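You operate a simulated robot arm through the tools that you are given. There is no shell and no other tool. Be economical: measure what you need, move in short steps, check, and stop when the job is done.

You run a simulated two-armed robot. Do the job below in one go: nothing can be reset, and whatever is moved stays where it is left.

Task
Bring the pastry board over in both hands, knead the dough smooth and sit it in the bread tin.
Fine: the board goes in the middle of the prep bench, the tin before the bread bin.

Only the result counts: the job must be done as asked and must still hold three seconds after the hand-in. Knocking over, shifting, dropping, spilling or breaking anything else fails it.

Robot
Two 7-joint arms with fingered hands on one trunk, on a base that drives. Base frame: it is fixed to the floor where the robot stands at the start and does not move with it; the origin is under the middle of the robot, x ahead of it, y to its left, z up. Readings come in m, rad, newtons and seconds.
The left shoulder is at the start at [0.042, 0.163, 1.061], the right one opposite. Places, roughly: inside of the bread tin [0.6, 0.3, 0.9]; middle of the prep bench [0.6, 0.7, 0.9]; worktop before the bread bin [0.5, 0, 0.9]. Payload 4 kg a hand.
The TCP of each hand is the grasp point between the finger pads, 0.036 m short of the fingertips. In the tool frame z runs along the fingers and y along their closing line. Largest opening 0.124 m; the body of the gripper starts 0.042 m behind the TCP. The gripper is a hand of 4 fingers: y runs from the thumb to the fingers, the wrist lies at [-0.015, -0.099, -0.189] in the tool frame, and closing takes about 1.5 s.
Orientation is that of the tool frame in the base frame, as a unit quaternion [x, y, z, w]. With the fingers straight down and the wrist toward the robot, the tool's x, y and z point along [0, 1, 0], [1, 0, 0] and [0, 0, -1] of the base frame.

Tools
- The arms move only by the tool drive_tool. It takes "left_deltas", "right_deltas" or both (then of equal length, played together; a hand with none holds still); each is a list of rows, each a list of 7 numbers: the turn, a rotation vector about the tool's x, y, z in units of 8 degrees (1.0 is 8 degrees), then the shift along the tool's x, y, z in units of 30 mm (1.0 is 30 mm), then the finger opening in m, from 0 to 0.124. In form: [[ax, ay, az, tx, ty, tz, jaw], ...]. A call has 1 to 8 rows; each row shifts and turns the commanded pose from where the row before left it, along the tool's axes as they then stand. A call with a number of a shift or a turn outside -1 to 1 is refused whole. Each row takes 0.2 s and may step no farther than 0.05 m and 0.15 rad from the row before; otherwise, or with a gripper value out of range, the whole call is refused. A pose out of reach is approached as far as the arm can. The call stops where the force on the tool passes 40 N (or 10 N more than at its start, if that is more) or the arm is blocked; 0.2 s more then pass. Each finger travels about 0.045 m/s and halts on what it meets, pressing with about 32 N; the grip force reading is that of the motor and also rises with nothing between the fingers. The clock runs only during rows and for 0.2 s after the last one: add rows that do not move to give the fingers time. The reply holds the time, the measured pose of the TCP, the force on the tool along the base axes, the opening and the grip force, in the units named above and with some noise, with the torque about the TCP (base axes, N m) and any sound that the robot's microphone picked up.
- Cameras (640 x 400 px; columns grow to the right, rows downward): "scene" is now at [0.1457, 0.0302, 1.2928]; the picture's right is [0.32, -0.95, -0.05], its down [-0.53, -0.14, -0.84] and it looks along [0.79, 0.30, -0.54] (base axes); focal length 214 px, centre (320, 200). "left" rides on the left gripper at [-0.075, -0.086, -0.123] in its tool frame; the picture's right is [-0.70, -0.34, 0.63], its down [0.65, -0.68, 0.35] and it looks along [0.32, 0.65, 0.69] (tool axes); focal length 275 px, centre (320, 200). "right" rides on the right gripper at [0.075, -0.086, -0.123] in its tool frame; the picture's right is [-0.70, 0.34, -0.63], its down [-0.64, -0.68, 0.35] and it looks along [-0.32, 0.65, 0.69] (tool axes); focal length 275 px, centre (320, 200). There is no depth. A picture from a camera that has moved, and an enlarged one, comes with that camera's place and axes in the base frame and with its lens.
- capture(camera): a new picture of that camera. The clock stands still meanwhile.
- lift_body(by): slides the trunk up (or, below 0, down) by that many m; the arms and the scene camera ride with it, the base frame stays. It gives what a move gives, with no picture.
- steer(legs): drives the robot by 1 to 6 legs, each [ahead, left, turn to the left] in m, m and rad, along the robot's own axes; the way and the turn of a leg run together, so that a leg with both is an arc; at most 1.5 m and 3.142 rad a leg. The arms and the cameras ride along, it lands a little off, and it stops where it bumps. It gives what a move gives.
- preshape(shape, hand): the hand has 4 fingers and takes this shape, open, in about a second: jaw (thumb against the fingers, like two jaws); tri (thumb and two fingers); tip (a fingertip pinch); poke (one finger out to press); point (the index stretched); flat (the hand flat); cup (the hand cupped); fist (a fist). The gripper value then closes the fingers along that shape, each until it touches; the sizes above hold for jaw. It gives what a move gives, with no picture.
- turn_head(pan, tilt): turns the head with the scene camera to pan (to the left, within 1.501 rad either way) and tilt (down, from -0.506 to 1.204), counted from straight ahead of the robot. It gives what a move gives.
- inspect(camera, box): a new picture of the part [left, top, right, bottom] of that camera's present view, enlarged. The clock stands still meanwhile.
- sign_off(): hands the job in; it is judged then, once.

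Go step by step. Nothing tells you exact positions but the pictures and the camera data: compare them with the known pose of the tool, close in by small moves and look again before you grip or let go. The budget is 120 turns and 108 pictures, counting those below and the enlarged ones. Unless the task says otherwise, let go and move clear before handing in, and close with one line.

The tools are called after ">>>" as a command line: name --argument value ..., lists and objects as JSON in quotes. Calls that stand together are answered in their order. drive_tool: Moves the arms, as the interface text tells. Its arguments: {"type":"object","properties":{"left_deltas":{"type":"array"},"right_deltas":{"type":"array"}},"required":[]} The other tools are called the same way: lift_body (by) slides the trunk up or down; preshape (shape, hand) gives the hand a shape; steer (legs) drives the base; turn_head (pan, tilt) turns the head that bears the scene camera; capture (camera) takes a picture; inspect (camera, box) takes an enlarged picture of a part of a camera's view; sign_off () hands the job in.

At the start:

```text
time_s: 0.0
left_tcp_pos: [0.6214, 0.5225, 1.2109]
left_ee_rot: [0.707, 0.708, 0.0, 0.0]
left_wrist_force: [-1.1, -0.6, 0.1]
left_wrist_torque: [-0.03, 0.02, 0.02]
left_width: 0.1239
left_grasp_force: 0.1
left_shape: jaw
right_tcp_pos: [0.6951, -0.086, 1.1997]
right_ee_rot: [0.707, 0.707, -0.001, 0.0]
right_wrist_force: [-0.2, -0.8, 0.3]
right_wrist_torque: [0.03, 0.02, 0.01]
right_width: 0.1236
right_grasp_force: 0.0
right_shape: jaw
trunk travel left (down, up): [-0.225, 0.253]
robot x, y, heading: [-0.0028, -0.0006, -0.002]
head pan, tilt: [0.333, 0.426]
```

scene: 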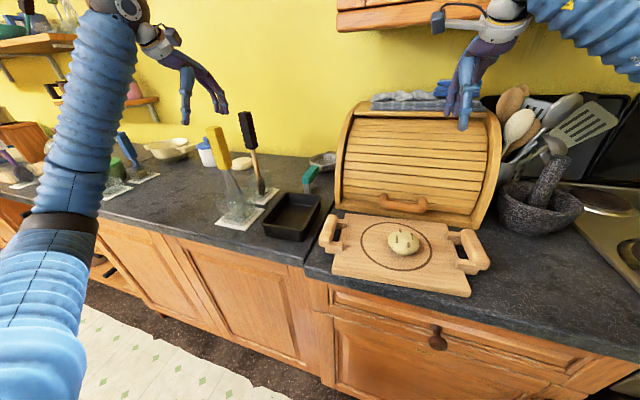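
right: 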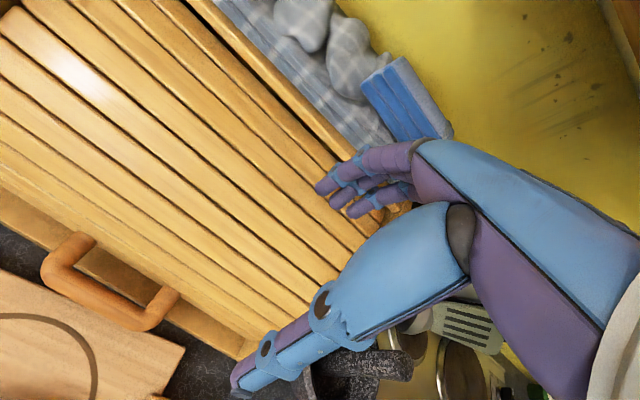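
left: 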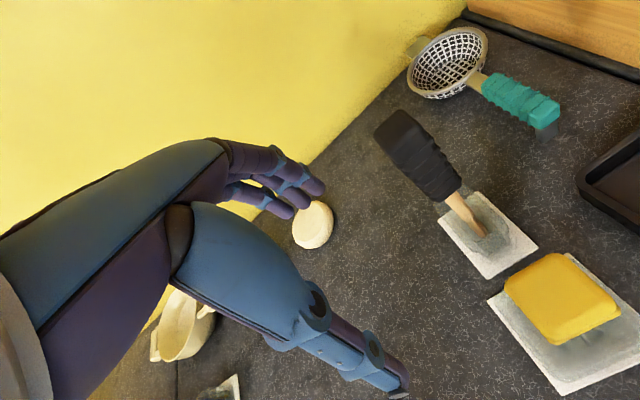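

The board with lumpy dough sits in front of the bread bin, the tin left of it, and the bench is further left. I look closer before planning.

>>> inspect --camera "scene" --box '[300, 180, 500, 305]'

>>> inspect --camera "scene" --box '[80, 100, 340, 262]'

>>> turn_head --pan 0.75 --tilt 0.6

>>> capture --camera "scene"

```text
3.20 times, centred on (400, 242) of scene
camera zoom: at [0.1457, 0.0302, 1.2928], right [0.32, -0.95, -0.05], down [-0.53, -0.14, -0.84], along [0.79, 0.3, -0.54], focal length 686 px, centre (64, 64)
```

zoom: 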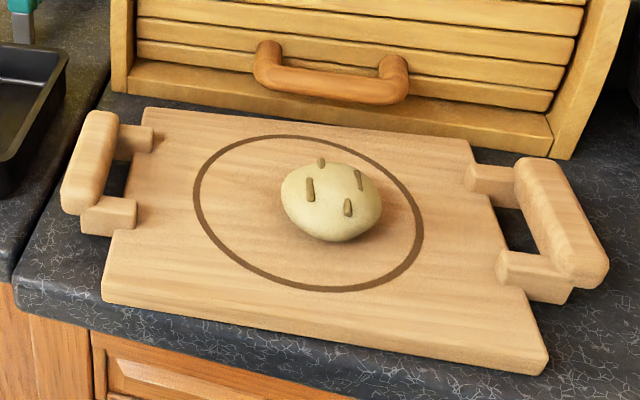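

```text
2.46 times, centred on (210, 181) of scene
camera zoom: at [0.1457, 0.0302, 1.2928], right [0.32, -0.95, -0.05], down [-0.53, -0.14, -0.84], along [0.79, 0.3, -0.54], focal length 528 px, centre (591, 247)
```

zoom: 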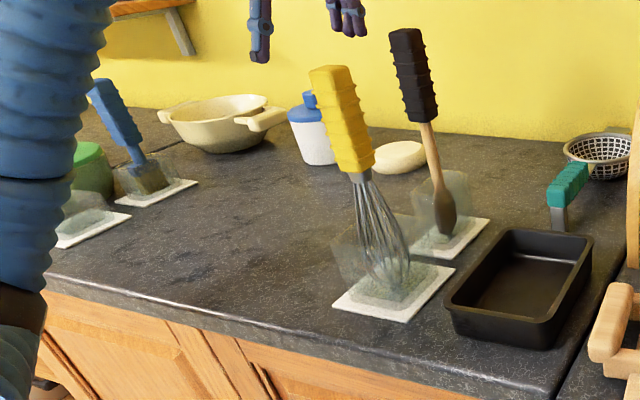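

```text
time_s: 0.9
left_tcp_pos: [0.6218, 0.5228, 1.2101]
left_ee_rot: [0.706, 0.708, -0.001, -0.001]
left_wrist_force: [-0.6, 0.9, 0.7]
left_wrist_torque: [-0.03, 0.02, 0.0]
left_width: 0.124
left_grasp_force: 0.0
left_shape: jaw
right_tcp_pos: [0.6957, -0.086, 1.1999]
right_ee_rot: [0.707, 0.707, -0.001, -0.001]
right_wrist_force: [0.5, -0.5, 0.2]
right_wrist_torque: [-0.02, -0.01, 0.02]
right_width: 0.1234
right_grasp_force: 0.1
right_shape: jaw
trunk travel left (down, up): [-0.225, 0.253]
robot x, y, heading: [0.0018, -0.0009, 0.005]
head pan, tilt: [0.75, 0.6]
```

```text
102 pictures are left
camera scene: at [0.1211, 0.0603, 1.2807], right [0.67, -0.73, -0.1], down [-0.53, -0.38, -0.75], along [0.51, 0.56, -0.65], focal length 214 px, centre (320, 200)
```

scene: 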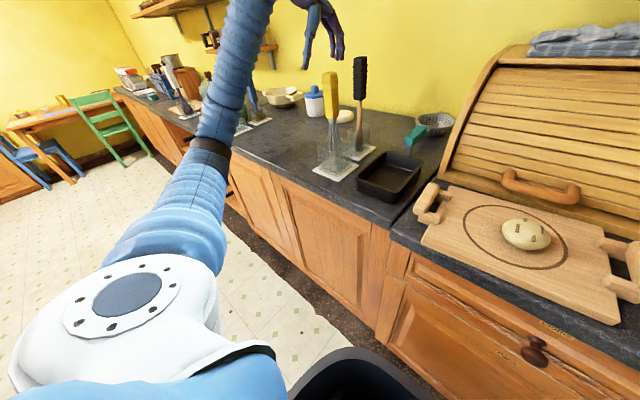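

The handles are bars running front to back at both ends of the board. I back off a little for reach, point the head at the board and look again.

>>> steer --legs '[[-0.15, 0, 0]]'

>>> turn_head --pan 0.0 --tilt 0.65

>>> capture --camera "scene"

>>> capture --camera "right"

```text
time_s: 2.2
left_tcp_pos: [0.4759, 0.5195, 1.2107]
left_ee_rot: [0.709, 0.705, 0.001, 0.001]
left_wrist_force: [0.5, 0.8, -0.4]
left_wrist_torque: [0.01, 0.0, 0.01]
left_width: 0.1237
left_grasp_force: 0.1
left_shape: jaw
right_tcp_pos: [0.5461, -0.0898, 1.2018]
right_ee_rot: [0.708, 0.706, 0.001, 0.0]
right_wrist_force: [-0.3, -0.2, 0.2]
right_wrist_torque: [0.03, -0.05, 0.01]
right_width: 0.1237
right_grasp_force: 0.1
right_shape: jaw
trunk travel left (down, up): [-0.225, 0.253]
robot x, y, heading: [-0.1475, -0.0043, -0.005]
head pan, tilt: [0.75, 0.6]
```

```text
time_s: 3.3
left_tcp_pos: [0.477, 0.5204, 1.2101]
left_ee_rot: [0.709, 0.705, 0.0, 0.0]
left_wrist_force: [-0.3, -0.3, -0.4]
left_wrist_torque: [0.01, 0.0, -0.01]
left_width: 0.1237
left_grasp_force: 0.2
left_shape: jaw
right_tcp_pos: [0.5477, -0.0889, 1.2004]
right_ee_rot: [0.709, 0.705, -0.001, 0.0]
right_wrist_force: [0.2, 0.5, -0.7]
right_wrist_torque: [-0.01, 0.0, 0.02]
right_width: 0.1239
right_grasp_force: 0.0
right_shape: jaw
trunk travel left (down, up): [-0.225, 0.253]
robot x, y, heading: [-0.1459, 0.0032, -0.006]
head pan, tilt: [0.0, 0.649]
```

```text
101 pictures are left
camera scene: at [-0.0053, -0.0001, 1.2731], right [0.0, -1.0, 0.0], down [-0.72, 0.0, -0.69], along [0.69, 0.0, -0.72], focal length 214 px, centre (320, 200)
```

scene: 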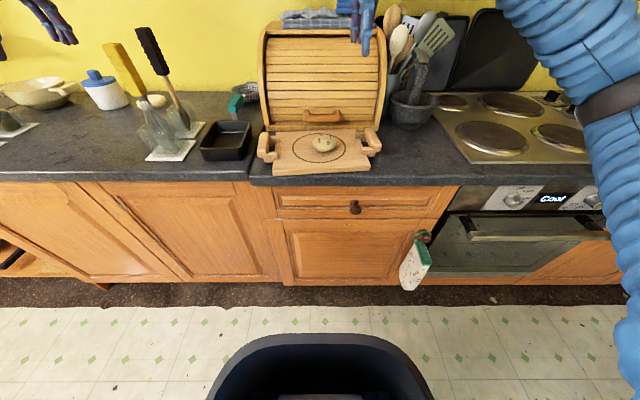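

```text
100 pictures are left
camera right: at [0.4628, -0.0152, 1.3223], right [0.33, -0.7, 0.63], down [-0.68, -0.64, -0.35], along [0.65, -0.32, -0.69], focal length 275 px, centre (320, 200)
```

right: 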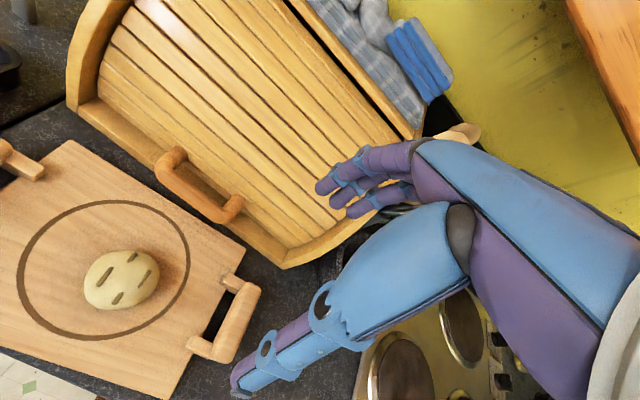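

I zoom on the board to fix the handles' places.

>>> inspect --camera "scene" --box '[248, 110, 392, 200]'

>>> inspect --camera "right" --box '[0, 130, 320, 400]'

```text
4.44 times, centred on (320, 155) of scene
camera zoom: at [-0.0053, -0.0001, 1.2731], right [0.0, -1.0, 0.0], down [-0.72, 0.0, -0.69], along [0.69, 0.0, -0.72], focal length 953 px, centre (320, 400)
```

zoom: 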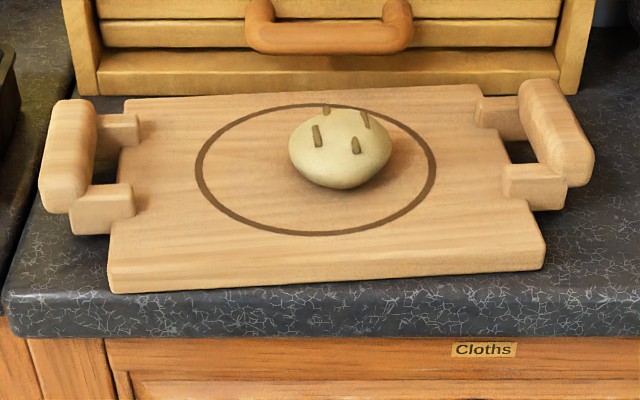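

```text
1.48 times, centred on (160, 265) of right
camera zoom: at [0.4628, -0.0152, 1.3223], right [0.33, -0.7, 0.63], down [-0.68, -0.64, -0.35], along [0.65, -0.32, -0.69], focal length 408 px, centre (557, 104)
```

zoom: 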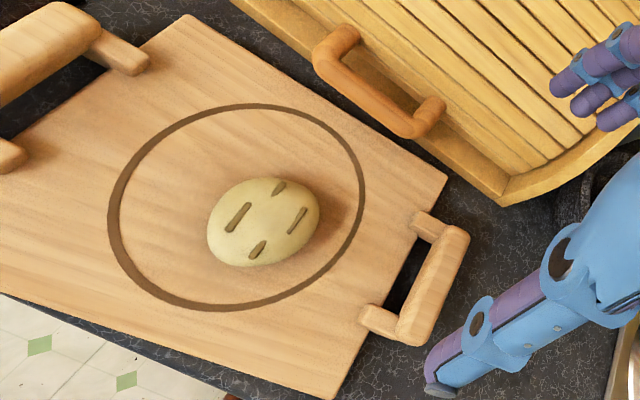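

Handles at about (0.54, 0.16) and (0.565, -0.16), bar tops near z 0.94. I start swinging the left hand over clear of the whisk and turning the right one so its closing line crosses the bar.

>>> drive_tool --left_deltas '[[0, 0, 0, 0, 0, -1, 0.124], [0, 0, 0, 0, 0, -1, 0.124], [0, 0, 0, -1, 0, 0, 0.124], [0, 0, 0, -1, 0, 0, 0.124], [0, 0, 0, -1, 0, 0, 0.124], [0, 0, 0, -1, 0, 0, 0.124], [0, 0, 0, -1, 0, 0, 0.124], [0, 0, 0, -1, 0, 0, 0.124]]' --right_deltas '[[0, 0, -1, 0, 0, 0, 0.124], [0, 0, -1, 0, 0, 0, 0.124], [0, 0, -1, 0, 0, 0, 0.124], [0, 0, -1, 0, 0, 0, 0.124], [0, 0, -1, 0, 0, 0, 0.124], [0, 0, -1, 0, 0, 0, 0.124], [0, 0, -1, 0, 0, 0, 0.124], [0, 0, -1, 0, 0, 0, 0.124]]'

>>> drive_tool --left_deltas '[[0, 0, 1, 0, 0, 0, 0.124], [0, 0, 1, 0, 0, 0, 0.124], [0, 0, 1, 0, 0, 0, 0.124], [0, 0, 1, 0, 0, 0, 0.124], [0, 0, 1, 0, 0, 0, 0.124], [0, 0, 1, 0, 0, 0, 0.124], [0, 0, 1, 0, 0, 0, 0.124], [0, 0, 1, 0, 0, 0, 0.124]]' --right_deltas '[[0, 0, -1, 0, 0, 0, 0.124], [0, 0, -1, 0, 0, 0, 0.124], [0, 0, -1, 0, 0, 0, 0.124], [0, 0, -0.8, 0, 0, 0, 0.124], [0, 0, 0, 0, -0.8, 0, 0.124], [0, 0, 0, 0, -0.8, 0, 0.124], [0, 0, 0, 0, -0.8, 0, 0.124], [0, 0, 0, 0, 0, 0, 0.124]]'

>>> preshape --hand "right" --shape "tri"

>>> capture --camera "right"

>>> capture --camera "scene"

```text
time_s: 5.1
left_tcp_pos: [0.4721, 0.3407, 1.2724]
left_ee_rot: [0.709, 0.706, 0.0, 0.0]
left_wrist_force: [-0.7, -0.1, 0.1]
left_wrist_torque: [0.02, 0.01, 0.01]
left_width: 0.1234
left_grasp_force: 0.0
left_shape: jaw
right_tcp_pos: [0.5479, -0.0907, 1.2005]
right_ee_rot: [0.294, 0.956, 0.0, 0.0]
right_wrist_force: [-0.4, 0.4, 0.1]
right_wrist_torque: [0.03, -0.04, -0.01]
right_width: 0.1234
right_grasp_force: 0.1
right_shape: jaw
right hand out of reach, approached as far as the arm can: row 8
trunk travel left (down, up): [-0.225, 0.253]
robot x, y, heading: [-0.1488, 0.0003, -0.003]
head pan, tilt: [0.0, 0.649]
```

```text
time_s: 6.9
left_tcp_pos: [0.4755, 0.3417, 1.2699]
left_ee_rot: [0.975, 0.222, 0.0, 0.001]
left_wrist_force: [-0.3, 0.8, -0.4]
left_wrist_torque: [-0.02, 0.06, -0.01]
left_width: 0.1235
left_grasp_force: 0.1
left_shape: jaw
right_tcp_pos: [0.5113, -0.1488, 1.1991]
right_ee_rot: [0.267, 0.964, -0.001, 0.0]
right_wrist_force: [0.6, 0.0, -0.4]
right_wrist_torque: [0.0, -0.02, 0.0]
right_width: 0.1239
right_grasp_force: 0.0
right_shape: jaw
right hand out of reach, approached as far as the arm can: row 1, 2, 3, 4
trunk travel left (down, up): [-0.225, 0.253]
robot x, y, heading: [-0.1508, 0.001, -0.006]
head pan, tilt: [0.0, 0.649]
```

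```text
time_s: 7.8
left_tcp_pos: [0.4754, 0.3406, 1.2705]
left_ee_rot: [0.975, 0.222, 0.0, 0.0]
left_wrist_force: [-0.7, -0.1, -0.6]
left_wrist_torque: [-0.02, -0.04, 0.0]
left_width: 0.1235
left_grasp_force: 0.1
left_shape: jaw
right_tcp_pos: [0.5118, -0.1489, 1.1987]
right_ee_rot: [0.269, 0.963, 0.0, 0.0]
right_wrist_force: [0.8, 0.4, -0.6]
right_wrist_torque: [-0.02, 0.02, 0.0]
right_width: 0.1238
right_grasp_force: 0.0
right_shape: tri
trunk travel left (down, up): [-0.225, 0.253]
robot x, y, heading: [-0.1496, 0.0032, -0.005]
head pan, tilt: [0.0, 0.649]
```

```text
97 pictures are left
camera right: at [0.4026, -0.1861, 1.3217], right [0.77, -0.07, 0.63], down [0.2, -0.92, -0.35], along [0.61, 0.39, -0.69], focal length 275 px, centre (320, 200)
```

right: 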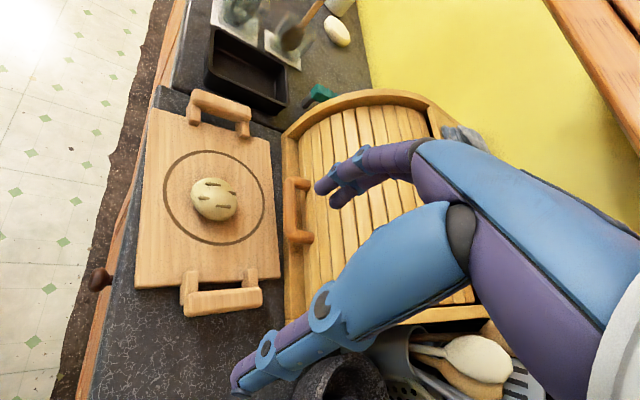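

```text
96 pictures are left
camera scene: at [-0.0053, -0.0003, 1.273], right [0.0, -1.0, 0.0], down [-0.72, 0.0, -0.69], along [0.69, 0.0, -0.72], focal length 214 px, centre (320, 200)
```

scene: 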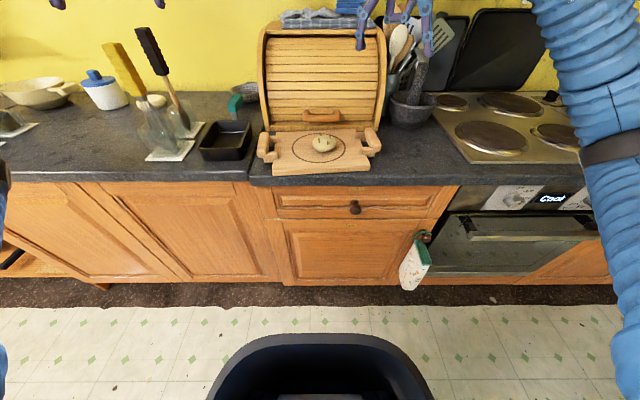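

The right wrist hits a limit at about 60° of turn up here; I lower it toward the handle and try the rest there, while bringing the left over its handle.

>>> drive_tool --left_deltas '[[0, 0, 0, -0.09, 0.905, 0, 0.124], [0, 0, 0, -0.09, 0.905, 0, 0.124], [0, 0, 0, -0.09, 0.905, 0, 0.124], [0, 0, 0, -0.09, 0.905, 0, 0.124], [0, 0, 0, -0.09, 0.905, 0, 0.124], [0, 0, 0, -0.09, 0.905, 0, 0.124], [0, 0, 0, -0.09, 0.905, 0, 0.124], [0, 0, 0, 0, 0, 0, 0.124]]' --right_deltas '[[0, 0, 0, -0.35, 0.13, 0.92, 0.124], [0, 0, 0, -0.35, 0.13, 0.92, 0.124], [0, 0, 0, -0.35, 0.13, 0.92, 0.124], [0, 0, 0, -0.35, 0.13, 0.92, 0.124], [0, 0, 0, -0.35, 0.13, 0.92, 0.124], [0, 0, -1, 0, 0, 0, 0.124], [0, 0, -1, 0, 0, 0, 0.124], [0, 0, -1, 0, 0, 0, 0.124]]'

>>> drive_tool --left_deltas '[[0, 0, 0, 0, 0, 1, 0.124], [0, 0, 0, 0, 0, 1, 0.124], [0, 0, 0, 0, 0, 1, 0.124], [0, 0, 0, 0, 0, 1, 0.124], [0, 0, 0, 0, 0, 1, 0.124], [0, 0, 0, 0, 0, 1, 0.124], [0, 0, 1, 0, 0, 0, 0.124], [0, 0, 1, 0, 0, 0, 0.124]]'

```text
time_s: 9.6
left_tcp_pos: [0.5437, 0.1597, 1.2698]
left_ee_rot: [0.975, 0.222, 0.0, 0.0]
left_wrist_force: [0.1, -0.2, 0.3]
left_wrist_torque: [0.02, 0.02, 0.0]
left_width: 0.1237
left_grasp_force: 0.0
left_shape: jaw
right_tcp_pos: [0.5097, -0.1499, 1.2007]
right_ee_rot: [0.268, 0.963, 0.0, 0.0]
right_wrist_force: [0.2, 0.1, 0.2]
right_wrist_torque: [-0.03, 0.01, -0.02]
right_width: 0.1235
right_grasp_force: 0.2
right_shape: tri
right hand out of reach, approached as far as the arm can: row 1, 2, 3, 4, 5, 6, 7, 8
trunk travel left (down, up): [-0.225, 0.253]
robot x, y, heading: [-0.1463, 0.0015, -0.009]
head pan, tilt: [0.0, 0.649]
```

```text
time_s: 11.4
left_tcp_pos: [0.5416, 0.1607, 1.0885]
left_ee_rot: [0.997, 0.083, 0.0, 0.0]
left_wrist_force: [-0.3, -0.2, -0.1]
left_wrist_torque: [0.0, 0.02, -0.04]
left_width: 0.1235
left_grasp_force: 0.1
left_shape: jaw
right_tcp_pos: [0.512, -0.1499, 1.1992]
right_ee_rot: [0.268, 0.963, 0.0, 0.0]
right_wrist_force: [-0.4, 0.0, -1.5]
right_wrist_torque: [0.0, 0.01, 0.03]
right_width: 0.1235
right_grasp_force: 0.1
right_shape: tri
trunk travel left (down, up): [-0.225, 0.253]
robot x, y, heading: [-0.147, -0.0034, -0.007]
head pan, tilt: [0.0, 0.649]
```

The left hand is fine at 80°. I give the right one the mirror path: out to the side and up, turn there, then come in.

>>> drive_tool --right_deltas '[[0, 0, 1, 0, 0, 0, 0.124], [0, 0, 1, 0, 0, 0, 0.124], [0, 0, 0, -0.64, -0.86, -0.39, 0.124], [0, 0, 0, -0.64, -0.86, -0.39, 0.124], [0, 0, 0, -0.64, -0.86, -0.39, 0.124], [0, 0, 0, -0.64, -0.86, -0.39, 0.124], [0, 0, 0, -0.64, -0.86, -0.39, 0.124], [0, 0, 0, -0.64, -0.86, -0.39, 0.124]]'

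>>> drive_tool --right_deltas '[[0, 0, -1, 0, 0, 0, 0.124], [0, 0, -1, 0, 0, 0, 0.124], [0, 0, -1, 0, 0, 0, 0.124]]'

```text
time_s: 13.2
left_tcp_pos: [0.5407, 0.1603, 1.0904]
left_ee_rot: [0.996, 0.085, 0.0, -0.001]
left_wrist_force: [0.5, 0.5, 0.5]
left_wrist_torque: [-0.02, -0.02, -0.01]
left_width: 0.1236
left_grasp_force: 0.0
left_shape: jaw
right_tcp_pos: [0.4728, -0.3407, 1.2748]
right_ee_rot: [0.399, 0.917, 0.001, 0.0]
right_wrist_force: [-0.1, 0.4, -0.8]
right_wrist_torque: [0.01, -0.02, -0.02]
right_width: 0.1238
right_grasp_force: 0.0
right_shape: tri
trunk travel left (down, up): [-0.225, 0.253]
robot x, y, heading: [-0.1497, -0.0003, -0.009]
head pan, tilt: [0.0, 0.649]
```

```text
time_s: 14.0
left_tcp_pos: [0.5425, 0.1617, 1.0887]
left_ee_rot: [0.996, 0.084, -0.002, 0.0]
left_wrist_force: [-0.2, 0.5, -1.3]
left_wrist_torque: [0.05, 0.01, 0.01]
left_width: 0.1237
left_grasp_force: 0.1
left_shape: jaw
right_tcp_pos: [0.4224, -0.2711, 1.2848]
right_ee_rot: [0.239, 0.971, 0.001, -0.004]
right_wrist_force: [1.3, 0.0, -0.5]
right_wrist_torque: [-0.01, 0.0, -0.01]
right_width: 0.124
right_grasp_force: 0.0
right_shape: tri
right hand out of reach, approached as far as the arm can: row 1, 2, 3
trunk travel left (down, up): [-0.225, 0.253]
robot x, y, heading: [-0.1455, 0.0043, -0.004]
head pan, tilt: [0.0, 0.649]
```

The right arm seems caught in a poor posture; I unwind it to its straight pose out at the side and then redo the turn exactly as the left did.

>>> drive_tool --right_deltas '[[0, 0, 1, 0, 0, 0, 0.124], [0, 0, 1, 0, 0, 0, 0.124], [0, 0, 1, 0, 0, 0, 0.124], [0, 0, 1, 0, 0, 0, 0.124], [0, 0, 1, 0, 0, 0, 0.124], [0, 0, 1, 0, 0, 0, 0.124], [0, 0, 1, 0, 0, 0, 0.124], [0, 0, 0.8, 0, 0, 0, 0.124]]'

>>> drive_tool --right_deltas '[[0, 0, 0, -1, 0.25, -0.5, 0.124], [0, 0, 0, -1, 0.25, 0, 0.124], [0, 0, 0, -1, 0.25, 0, 0.124], [0, 0, 0, -1, 0.25, 0, 0.124], [0, 0, 0, -1, 0.25, 0, 0.124], [0, 0, 0, -1, 0.25, 0, 0.124], [0, 0, 0, -1, 0.25, 0, 0.124], [0, 0, 0, -1, 0.25, 0, 0.124]]'

>>> drive_tool --right_deltas '[[0, 0, 0, 1, 0, 0, 0.124], [0, 0, 0, 1, 0, 0, 0.124], [0, 0, 0, 1, 0, 0, 0.124], [0, 0, 0, 1, 0, 0, 0.124], [0, 0, 0, 1, 0, 0, 0.124], [0, 0, 0, 1, 0, 0, 0.124]]'

>>> drive_tool --right_deltas '[[0, 0, -1, 0, 0, 0, 0.124], [0, 0, -1, 0, 0, 0, 0.124], [0, 0, -1, 0, 0, 0, 0.124], [0, 0, -1, 0, 0, 0, 0.124], [0, 0, -1, 0, 0, 0, 0.124], [0, 0, -1, 0, 0, 0, 0.124], [0, 0, -1, 0, 0, 0, 0.124], [0, 0, -1, 0, 0, 0, 0.124]]'

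>>> capture --camera "scene"

```text
time_s: 15.8
left_tcp_pos: [0.5411, 0.1607, 1.0894]
left_ee_rot: [0.996, 0.084, -0.001, 0.0]
left_wrist_force: [-0.4, -0.6, 0.2]
left_wrist_torque: [-0.05, -0.02, -0.02]
left_width: 0.1238
left_grasp_force: 0.1
left_shape: jaw
right_tcp_pos: [0.422, -0.2712, 1.2865]
right_ee_rot: [0.705, 0.709, 0.0, 0.0]
right_wrist_force: [0.3, -0.2, -0.1]
right_wrist_torque: [-0.02, 0.01, 0.02]
right_width: 0.1238
right_grasp_force: 0.0
right_shape: tri
trunk travel left (down, up): [-0.225, 0.253]
robot x, y, heading: [-0.1438, 0.0008, -0.003]
head pan, tilt: [0.0, 0.649]
```

```text
time_s: 17.6
left_tcp_pos: [0.5404, 0.1606, 1.0903]
left_ee_rot: [0.996, 0.085, 0.0, -0.001]
left_wrist_force: [0.5, 0.2, 0.5]
left_wrist_torque: [0.02, -0.05, 0.01]
left_width: 0.1236
left_grasp_force: 0.1
left_shape: jaw
right_tcp_pos: [0.4821, -0.512, 1.2989]
right_ee_rot: [0.703, 0.711, 0.001, -0.001]
right_wrist_force: [0.6, -0.6, -0.4]
right_wrist_torque: [0.02, 0.0, 0.02]
right_width: 0.1239
right_grasp_force: 0.1
right_shape: tri
trunk travel left (down, up): [-0.225, 0.253]
robot x, y, heading: [-0.1477, 0.0031, -0.007]
head pan, tilt: [0.0, 0.649]
```

```text
time_s: 19.0
left_tcp_pos: [0.5416, 0.1608, 1.0891]
left_ee_rot: [0.996, 0.084, 0.0, 0.0]
left_wrist_force: [0.5, -0.2, 0.7]
left_wrist_torque: [-0.02, 0.02, 0.01]
left_width: 0.1239
left_grasp_force: 0.0
left_shape: jaw
right_tcp_pos: [0.4837, -0.3338, 1.2983]
right_ee_rot: [0.705, 0.709, 0.0, 0.0]
right_wrist_force: [0.5, 0.4, 0.2]
right_wrist_torque: [0.02, 0.02, 0.01]
right_width: 0.1239
right_grasp_force: 0.1
right_shape: tri
trunk travel left (down, up): [-0.225, 0.253]
robot x, y, heading: [-0.146, -0.0027, 0.0]
head pan, tilt: [0.0, 0.649]
```

```text
time_s: 20.8
left_tcp_pos: [0.5418, 0.162, 1.0878]
left_ee_rot: [0.996, 0.084, -0.001, 0.0]
left_wrist_force: [0.0, -0.5, -0.6]
left_wrist_torque: [0.01, 0.04, 0.0]
left_width: 0.1234
left_grasp_force: 0.1
left_shape: jaw
right_tcp_pos: [0.4106, -0.2712, 1.2987]
right_ee_rot: [0.225, 0.974, 0.003, -0.004]
right_wrist_force: [0.4, -0.3, 0.2]
right_wrist_torque: [-0.02, 0.03, 0.0]
right_width: 0.1239
right_grasp_force: 0.1
right_shape: tri
right hand out of reach, approached as far as the arm can: row 6, 7, 8
trunk travel left (down, up): [-0.225, 0.253]
robot x, y, heading: [-0.1465, 0.0012, -0.007]
head pan, tilt: [0.0, 0.649]
```

```text
95 pictures are left
camera scene: at [-0.0046, 0.0005, 1.273], right [0.0, -1.0, 0.0], down [-0.72, 0.0, -0.69], along [0.69, 0.0, -0.72], focal length 214 px, centre (320, 200)
```

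scene: 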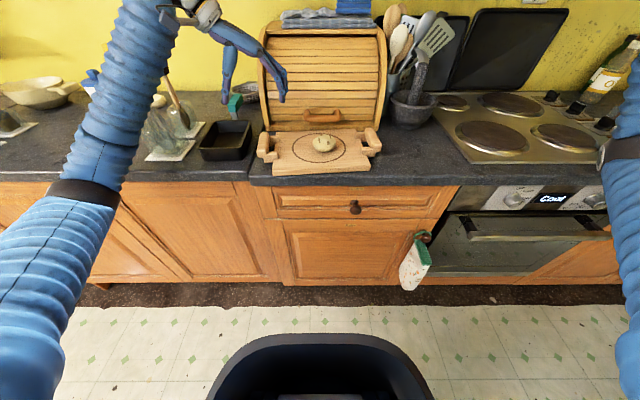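

The arms don't behave as mirror images; the right may turn the other way, wrist inward, thumb in the gap. I unwind and try that.

>>> drive_tool --right_deltas '[[0, 0, 1, 0, 0, 0, 0.124], [0, 0, 1, 0, 0, 0, 0.124], [0, 0, 1, 0, 0, 0, 0.124], [0, 0, 1, 0, 0, 0, 0.124], [0, 0, 1, 0, 0, 0, 0.124], [0, 0, 1, 0, 0, 0, 0.124], [0, 0, 1, 0, 0, 0, 0.124], [0, 0, 1, 0, 0, 0, 0.124]]'

>>> drive_tool --right_deltas '[[0, 0, 0, 0, 1, 1, 0.124], [0, 0, 0, 0, 1, 1, 0.124], [0, 0, 0, 0, 1, 1, 0.124], [0, 0, 1, 0, 0, 0, 0.124], [0, 0, 1, 0, 0, 0, 0.124], [0, 0, 1, 0, 0, 0, 0.124], [0, 0, 1, 0, 0, 0, 0.124], [0, 0, 1, 0, 0, 0, 0.124]]'

>>> drive_tool --right_deltas '[[0, 0, 1, 0, 0, 0, 0.124], [0, 0, 1, 0, 0, 0, 0.124], [0, 0, 1, 0, 0, 0, 0.124], [0, 0, 1, 0, 0, 0, 0.124], [0, 0, 1, 0, 0, 0, 0.124]]'

```text
time_s: 22.6
left_tcp_pos: [0.5397, 0.1614, 1.0889]
left_ee_rot: [0.996, 0.084, 0.0, 0.0]
left_wrist_force: [0.4, -0.1, 0.1]
left_wrist_torque: [0.03, -0.03, -0.01]
left_width: 0.1238
left_grasp_force: 0.0
left_shape: jaw
right_tcp_pos: [0.4093, -0.2731, 1.2989]
right_ee_rot: [0.705, 0.709, 0.0, -0.001]
right_wrist_force: [-0.4, 0.8, -0.6]
right_wrist_torque: [-0.03, -0.01, -0.01]
right_width: 0.1239
right_grasp_force: 0.0
right_shape: tri
trunk travel left (down, up): [-0.225, 0.253]
robot x, y, heading: [-0.1479, 0.0006, -0.01]
head pan, tilt: [0.0, 0.649]
```

```text
time_s: 24.4
left_tcp_pos: [0.5425, 0.1614, 1.0903]
left_ee_rot: [0.996, 0.085, 0.001, 0.0]
left_wrist_force: [-0.1, 0.3, -0.1]
left_wrist_torque: [0.03, -0.02, -0.01]
left_width: 0.1238
left_grasp_force: 0.0
left_shape: jaw
right_tcp_pos: [0.4988, -0.2719, 1.2106]
right_ee_rot: [0.905, 0.425, 0.0, -0.001]
right_wrist_force: [0.0, 0.9, 0.0]
right_wrist_torque: [-0.01, -0.02, 0.0]
right_width: 0.1237
right_grasp_force: 0.0
right_shape: tri
trunk travel left (down, up): [-0.225, 0.253]
robot x, y, heading: [-0.1468, -0.0015, -0.005]
head pan, tilt: [0.0, 0.649]
```

```text
time_s: 25.6
left_tcp_pos: [0.54, 0.1621, 1.0891]
left_ee_rot: [0.996, 0.084, -0.001, 0.0]
left_wrist_force: [0.7, -0.1, -0.6]
left_wrist_torque: [-0.01, 0.01, -0.01]
left_width: 0.1239
left_grasp_force: 0.1
left_shape: jaw
right_tcp_pos: [0.4986, -0.2727, 1.2106]
right_ee_rot: [0.996, 0.09, -0.001, 0.0]
right_wrist_force: [-0.2, -0.4, 0.4]
right_wrist_torque: [-0.02, 0.0, -0.02]
right_width: 0.1239
right_grasp_force: 0.1
right_shape: tri
trunk travel left (down, up): [-0.225, 0.253]
robot x, y, heading: [-0.1429, -0.0018, -0.001]
head pan, tilt: [0.0, 0.649]
```

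That works. I bring the right hand over its handle, restore jaw shape, set the left to tri (narrower inside the gap), and look.

>>> drive_tool --right_deltas '[[0, 0, 0, 0.72, -0.82, 1, 0.124], [0, 0, 0, 0.72, -0.82, 1, 0.124], [0, 0, 0, 0.72, -0.82, 1, 0.124], [0, 0, 0, 0.72, -0.82, 1, 0.124]]'

>>> preshape --hand "right" --shape "jaw"

>>> capture --camera "left"

>>> capture --camera "right"

>>> inspect --camera "scene" --box '[208, 60, 432, 200]'

```text
time_s: 26.6
left_tcp_pos: [0.5415, 0.1611, 1.0884]
left_ee_rot: [0.996, 0.084, -0.001, 0.0]
left_wrist_force: [0.2, 0.1, -0.6]
left_wrist_torque: [-0.05, 0.02, 0.02]
left_width: 0.1236
left_grasp_force: 0.1
left_shape: jaw
right_tcp_pos: [0.5667, -0.1568, 1.0873]
right_ee_rot: [0.996, 0.09, -0.001, -0.001]
right_wrist_force: [0.2, 0.7, -0.3]
right_wrist_torque: [-0.02, -0.01, 0.03]
right_width: 0.1237
right_grasp_force: 0.0
right_shape: tri
trunk travel left (down, up): [-0.225, 0.253]
robot x, y, heading: [-0.1497, -0.0022, -0.006]
head pan, tilt: [0.0, 0.649]
```

```text
time_s: 27.5
left_tcp_pos: [0.5415, 0.1611, 1.0899]
left_ee_rot: [0.996, 0.085, 0.0, -0.001]
left_wrist_force: [0.0, 0.8, -0.3]
left_wrist_torque: [0.01, 0.01, 0.02]
left_width: 0.1239
left_grasp_force: 0.1
left_shape: jaw
right_tcp_pos: [0.5657, -0.1576, 1.0879]
right_ee_rot: [0.996, 0.092, 0.0, -0.001]
right_wrist_force: [1.4, -0.4, 0.3]
right_wrist_torque: [-0.02, 0.01, 0.03]
right_width: 0.1237
right_grasp_force: 0.0
right_shape: jaw
trunk travel left (down, up): [-0.225, 0.253]
robot x, y, heading: [-0.1478, -0.0013, -0.003]
head pan, tilt: [0.0, 0.649]
```

```text
94 pictures are left
camera left: at [0.4529, 0.2322, 1.212], right [-0.74, 0.21, -0.63], down [0.52, 0.78, -0.35], along [0.42, -0.59, -0.69], focal length 275 px, centre (320, 200)
```

left: 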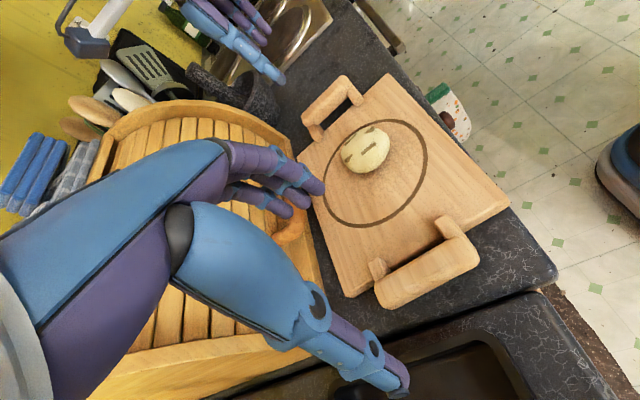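

```text
93 pictures are left
camera right: at [0.6249, -0.061, 1.2095], right [-0.62, -0.46, 0.63], down [-0.76, 0.55, -0.34], along [-0.19, -0.7, -0.69], focal length 275 px, centre (320, 200)
```

right: 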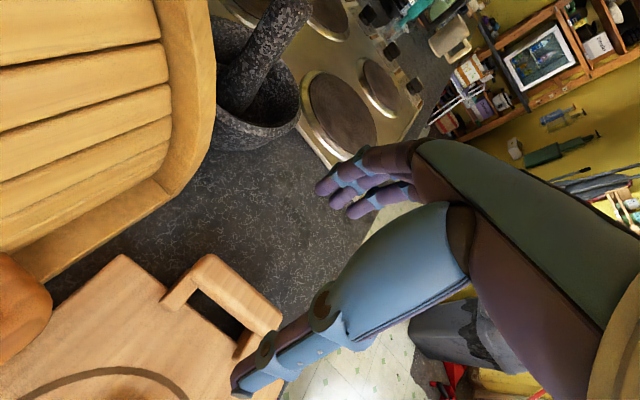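

```text
2.86 times, centred on (320, 130) of scene
camera zoom: at [-0.0052, -0.0003, 1.273], right [0.0, -1.0, 0.0], down [-0.72, 0.0, -0.69], along [0.69, 0.0, -0.72], focal length 613 px, centre (320, 400)
```

zoom: 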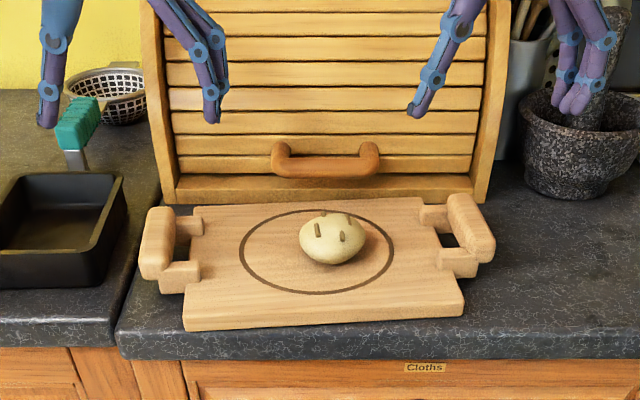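

Refined: left bar centre ≈(0.53,0.157), right ≈(0.557,-0.163), board yaw ≈0.085 rad. The gap is narrow, so I align, part-close to 0.06 with the inner finger over the gap, come down to z≈1.03 and look.

>>> preshape --hand "left" --shape "tri"

>>> drive_tool --left_deltas '[[0, 0, 0.6, 0, 0, 0, 0.06], [0, 0, 0, -0.39, -0.2, 0, 0.06], [0, 0, 0, 0, 0, 1, 0.06], [0, 0, 0, 0, 0, 0.8, 0.06], [0, 0, 0, 0, 0, 0, 0.06], [0, 0, 0, 0, 0, 0, 0.06], [0, 0, 0, 0, 0, 0, 0.06]]' --right_deltas '[[0, 0, 0.69, 0, 0, 0, 0.06], [0, 0, 0, -0.32, 0.47, 0, 0.06], [0, 0, 0, 0, 0, 1, 0.06], [0, 0, 0, 0, 0, 0.8, 0.06], [0, 0, 0, 0, 0, 0, 0.06], [0, 0, 0, 0, 0, 0, 0.06], [0, 0, 0, 0, 0, 0, 0.06]]'

>>> capture --camera "left"

>>> capture --camera "right"

>>> inspect --camera "scene" --box '[230, 80, 410, 192]'

```text
time_s: 28.4
left_tcp_pos: [0.542, 0.1612, 1.0895]
left_ee_rot: [0.997, 0.084, 0.0, 0.0]
left_wrist_force: [0.1, 0.3, 0.2]
left_wrist_torque: [0.02, -0.01, 0.0]
left_width: 0.1237
left_grasp_force: 0.0
left_shape: tri
right_tcp_pos: [0.5663, -0.157, 1.0872]
right_ee_rot: [0.996, 0.091, -0.001, -0.001]
right_wrist_force: [0.9, -0.7, -0.3]
right_wrist_torque: [0.02, -0.02, 0.0]
right_width: 0.1243
right_grasp_force: 0.0
right_shape: jaw
trunk travel left (down, up): [-0.225, 0.253]
robot x, y, heading: [-0.1448, 0.0006, -0.008]
head pan, tilt: [0.0, 0.649]
```

```text
time_s: 30.0
left_tcp_pos: [0.5287, 0.1651, 1.0371]
left_ee_rot: [0.999, 0.042, 0.0, 0.0]
left_wrist_force: [0.9, 0.6, 1.1]
left_wrist_torque: [0.01, 0.01, -0.02]
left_width: 0.0604
left_grasp_force: 0.1
left_shape: tri
right_tcp_pos: [0.5563, -0.1724, 1.0332]
right_ee_rot: [0.999, 0.042, -0.001, 0.0]
right_wrist_force: [0.2, -0.5, -1.1]
right_wrist_torque: [0.0, 0.0, 0.02]
right_width: 0.0603
right_grasp_force: 0.1
right_shape: jaw
trunk travel left (down, up): [-0.225, 0.253]
robot x, y, heading: [-0.1491, -0.003, -0.003]
head pan, tilt: [0.0, 0.649]
```

```text
91 pictures are left
camera left: at [0.4465, 0.244, 1.1604], right [-0.72, 0.28, -0.63], down [0.58, 0.73, -0.35], along [0.37, -0.62, -0.69], focal length 275 px, centre (320, 200)
```

left: 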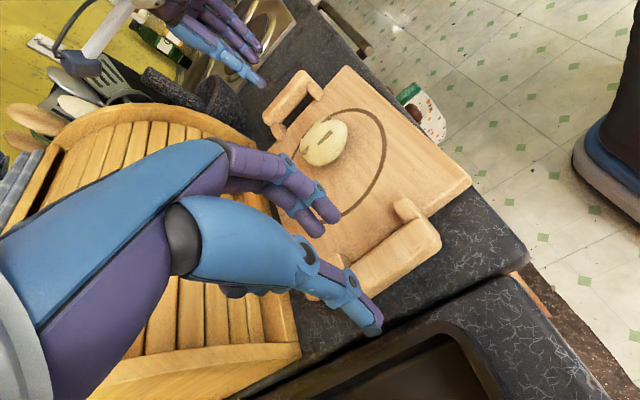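

```text
90 pictures are left
camera right: at [0.6246, -0.0822, 1.1562], right [-0.66, -0.4, 0.63], down [-0.7, 0.62, -0.34], along [-0.26, -0.67, -0.69], focal length 275 px, centre (320, 200)
```

right: 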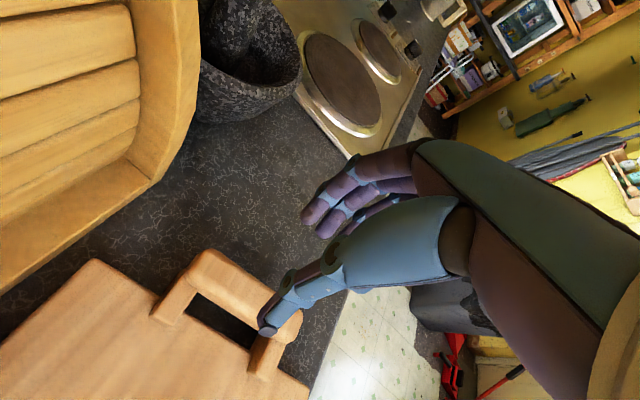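

```text
3.56 times, centred on (320, 136) of scene
camera zoom: at [-0.0056, -0.0003, 1.2731], right [0.0, -1.0, 0.0], down [-0.72, 0.0, -0.69], along [0.69, 0.0, -0.72], focal length 763 px, centre (320, 428)
```

zoom: 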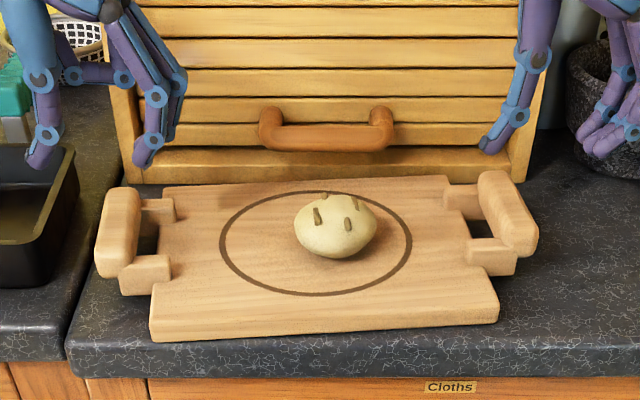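

Fingers line up with the gaps except the left, which needs about 12 mm outward. I shift it, lower until the tips straddle the bar tops, and check.

>>> drive_tool --left_deltas '[[0, 0, 0, 0, -0.4, 0, 0.06], [0, 0, 0, 0, 0, 0.7, 0.06], [0, 0, 0, 0, 0, 0.7, 0.06], [0, 0, 0, 0, 0, 0.5, 0.06]]' --right_deltas '[[0, 0, 0, 0, 0, 0, 0.06], [0, 0, 0, 0, 0, 0.7, 0.06], [0, 0, 0, 0, 0, 0.7, 0.06], [0, 0, 0, 0, 0, 0.4, 0.06]]'

>>> inspect --camera "left" --box '[220, 130, 480, 380]'

>>> inspect --camera "right" --box '[120, 180, 380, 400]'

>>> inspect --camera "scene" --box '[230, 80, 410, 192]'

```text
time_s: 31.1
left_tcp_pos: [0.5276, 0.177, 0.9895]
left_ee_rot: [0.999, 0.043, 0.006, 0.004]
left_wrist_force: [-2.1, -6.8, 29.1]
left_wrist_torque: [0.85, 0.13, -0.01]
left_width: 0.0636
left_grasp_force: 0.0
left_shape: tri
right_tcp_pos: [0.558, -0.1736, 0.9859]
right_ee_rot: [0.999, 0.042, 0.003, -0.002]
right_wrist_force: [-0.3, 3.0, 10.2]
right_wrist_torque: [0.38, 0.06, 0.02]
right_width: 0.0637
right_grasp_force: 0.3
right_shape: jaw
trunk travel left (down, up): [-0.225, 0.253]
robot x, y, heading: [-0.1463, 0.0007, -0.002]
head pan, tilt: [0.0, 0.649]
stopped in row 4 (left hand): the force on the tool passed its limit at 40 N (the readings are from after the stop); the commanded pose is now the measured one
```

```text
1.60 times, centred on (350, 255) of left
camera zoom: at [0.4433, 0.2558, 1.1109], right [-0.71, 0.27, -0.64], down [0.59, 0.73, -0.34], along [0.38, -0.63, -0.68], focal length 440 px, centre (272, 112)
```

zoom: 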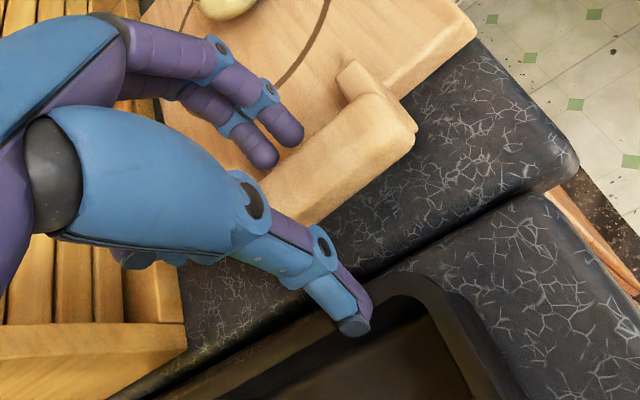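

```text
1.82 times, centred on (250, 290) of right
camera zoom: at [0.6249, -0.0828, 1.1081], right [-0.67, -0.4, 0.63], down [-0.7, 0.62, -0.35], along [-0.26, -0.67, -0.69], focal length 500 px, centre (447, 36)
```

zoom: 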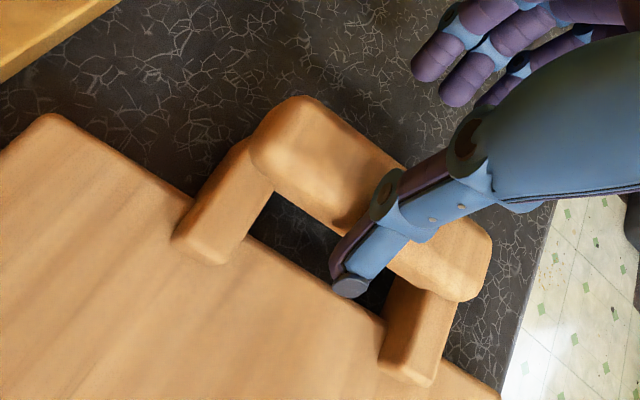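

```text
3.56 times, centred on (320, 136) of scene
camera zoom: at [-0.0068, -0.0006, 1.2738], right [-0.01, -1.0, 0.0], down [-0.72, 0.0, -0.7], along [0.7, 0.0, -0.72], focal length 763 px, centre (320, 428)
```

zoom: 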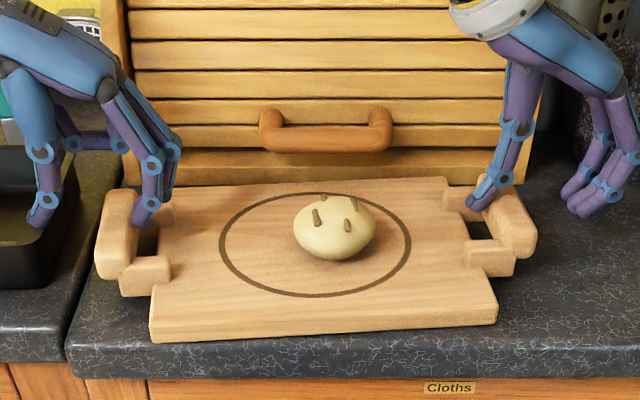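

The left thumb touched the tin's rim and the right thumb the bar's inner edge. I raise slightly, narrow the left opening, re-centre both, and try again.

>>> drive_tool --left_deltas '[[0, 0, 0, 0, 0, -0.6, 0.05], [0, 0, 0, -0.23, 0.33, 0, 0.05], [0, 0, 0, 0, 0, 0, 0.05], [0, 0, 0, 0, 0, 0.6, 0.05], [0, 0, 0, 0, 0, 0.4, 0.05], [0, 0, 0, 0, 0, 0.4, 0.05]]' --right_deltas '[[0, 0, 0, 0, 0, -0.6, 0.06], [0, 0, 0, 0.4, -0.12, 0, 0.06], [0, 0, 0, 0, 0, 0, 0.06], [0, 0, 0, 0, 0, 0.6, 0.06], [0, 0, 0, 0, 0, 0.4, 0.06], [0, 0, 0, 0, 0, 0.4, 0.06]]'

>>> inspect --camera "left" --box '[220, 130, 480, 380]'

>>> inspect --camera "right" --box '[120, 180, 380, 400]'

```text
time_s: 32.4
left_tcp_pos: [0.5199, 0.1672, 0.9688]
left_ee_rot: [0.999, 0.043, 0.002, 0.003]
left_wrist_force: [-0.3, -0.3, -0.9]
left_wrist_torque: [0.0, 0.02, 0.0]
left_width: 0.0504
left_grasp_force: 0.1
left_shape: tri
right_tcp_pos: [0.5712, -0.1669, 0.9719]
right_ee_rot: [0.999, 0.044, 0.006, -0.003]
right_wrist_force: [-1.8, 8.0, 24.2]
right_wrist_torque: [0.79, 0.07, 0.04]
right_width: 0.0666
right_grasp_force: 0.1
right_shape: jaw
trunk travel left (down, up): [-0.225, 0.253]
robot x, y, heading: [-0.1468, 0.0018, -0.004]
head pan, tilt: [0.0, 0.649]
stopped in row 6 (right hand): the force on the tool passed its limit at 48 N (the readings are from after the stop); the commanded pose is now the measured one
```

```text
1.60 times, centred on (350, 255) of left
camera zoom: at [0.4383, 0.2467, 1.0903], right [-0.72, 0.27, -0.64], down [0.59, 0.73, -0.35], along [0.38, -0.62, -0.69], focal length 440 px, centre (272, 112)
```

zoom: 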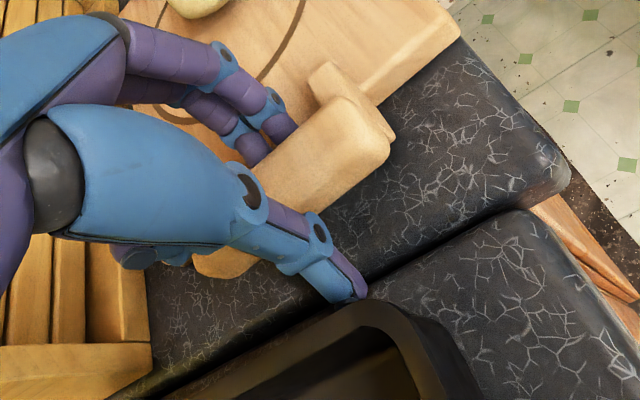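

```text
1.82 times, centred on (250, 290) of right
camera zoom: at [0.6365, -0.0772, 1.0966], right [-0.67, -0.4, 0.62], down [-0.7, 0.62, -0.35], along [-0.25, -0.67, -0.7], focal length 500 px, centre (447, 36)
```

zoom: 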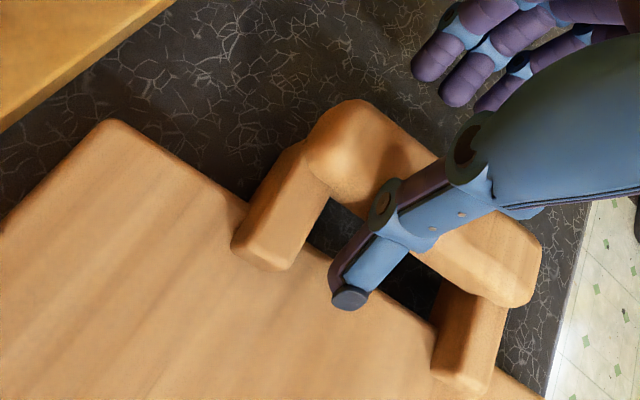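

Left is in its gap without force. The right thumb leans, so I raise the right hand, tilt it ~12°, narrow the opening to 0.05 and lower again; the left holds.

>>> drive_tool --right_deltas '[[0, 0, 0, 0, 0, -1, 0.05], [-0.75, 0, 0, 0, 0, 0, 0.05], [-0.75, 0, 0, 0, 0, 0, 0.05], [0, 0, 0, 0, 0, 0, 0.05]]'

>>> inspect --camera "right" --box '[120, 180, 380, 400]'

>>> inspect --camera "scene" --box '[230, 80, 410, 192]'

```text
time_s: 33.4
left_tcp_pos: [0.5213, 0.1674, 0.9674]
left_ee_rot: [0.999, 0.044, 0.003, 0.003]
left_wrist_force: [-0.1, -2.1, -0.8]
left_wrist_torque: [-0.06, 0.0, 0.02]
left_width: 0.0511
left_grasp_force: 0.0
left_shape: tri
right_tcp_pos: [0.5706, -0.1681, 0.9983]
right_ee_rot: [0.994, 0.042, 0.009, 0.103]
right_wrist_force: [0.7, 5.0, 6.8]
right_wrist_torque: [0.43, -0.01, 0.0]
right_width: 0.0555
right_grasp_force: 0.0
right_shape: jaw
trunk travel left (down, up): [-0.225, 0.253]
robot x, y, heading: [-0.1438, -0.0028, -0.005]
head pan, tilt: [0.0, 0.649]
```

```text
1.82 times, centred on (250, 290) of right
camera zoom: at [0.6349, -0.0551, 1.1023], right [-0.68, -0.26, 0.68], down [-0.69, 0.54, -0.48], along [-0.24, -0.8, -0.55], focal length 500 px, centre (447, 36)
```

zoom: 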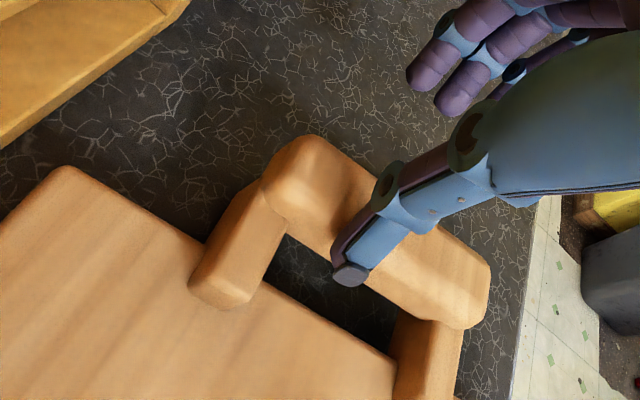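

```text
3.56 times, centred on (320, 136) of scene
camera zoom: at [-0.0056, 0.0001, 1.2732], right [0.0, -1.0, 0.0], down [-0.72, 0.0, -0.69], along [0.69, 0.0, -0.72], focal length 763 px, centre (320, 428)
```

zoom: 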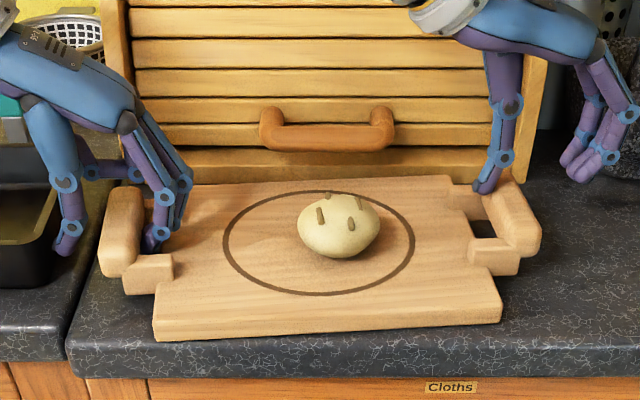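

The right thumb still overlaps the bar's inner edge slightly; I nudge it ~5 mm inward and lower straight down in small steps.

>>> drive_tool --right_deltas '[[0, 0, 0, 0, -0.16, -0.03, 0.05], [0, 0, 0, 0, 0, 0, 0.05], [0, 0, 0, 0, -0.083, 0.39, 0.05], [0, 0, 0, 0, -0.083, 0.39, 0.05], [0, 0, 0, 0, -0.083, 0.39, 0.05]]'

>>> inspect --camera "right" --box '[120, 180, 380, 400]'

```text
time_s: 34.6
left_tcp_pos: [0.5212, 0.1679, 0.968]
left_ee_rot: [0.999, 0.043, 0.003, 0.004]
left_wrist_force: [-0.8, -3.2, 2.2]
left_wrist_torque: [-0.17, 0.0, -0.01]
left_width: 0.0519
left_grasp_force: 0.1
left_shape: tri
right_tcp_pos: [0.5712, -0.1604, 0.9775]
right_ee_rot: [0.994, 0.043, 0.013, 0.101]
right_wrist_force: [-3.1, 12.4, 20.0]
right_wrist_torque: [0.58, 0.07, 0.07]
right_width: 0.0548
right_grasp_force: 0.0
right_shape: jaw
trunk travel left (down, up): [-0.225, 0.253]
robot x, y, heading: [-0.1509, 0.0017, -0.008]
head pan, tilt: [0.0, 0.649]
stopped in row 5 (right hand): the force on the tool passed its limit at 47 N (the readings are from after the stop); the commanded pose is now the measured one
```

```text
1.82 times, centred on (250, 290) of right
camera zoom: at [0.6347, -0.0477, 1.081], right [-0.69, -0.26, 0.68], down [-0.69, 0.54, -0.49], along [-0.24, -0.8, -0.55], focal length 500 px, centre (447, 36)
```

zoom: 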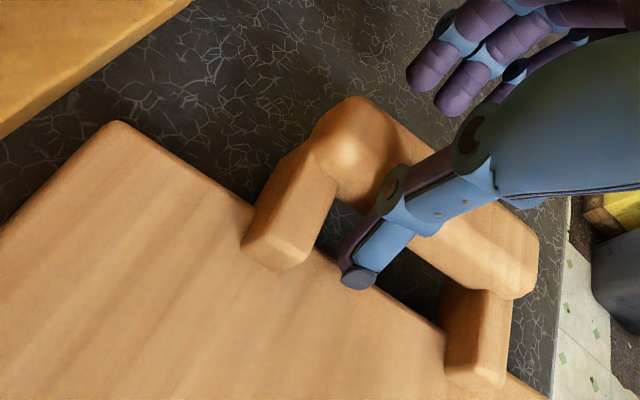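

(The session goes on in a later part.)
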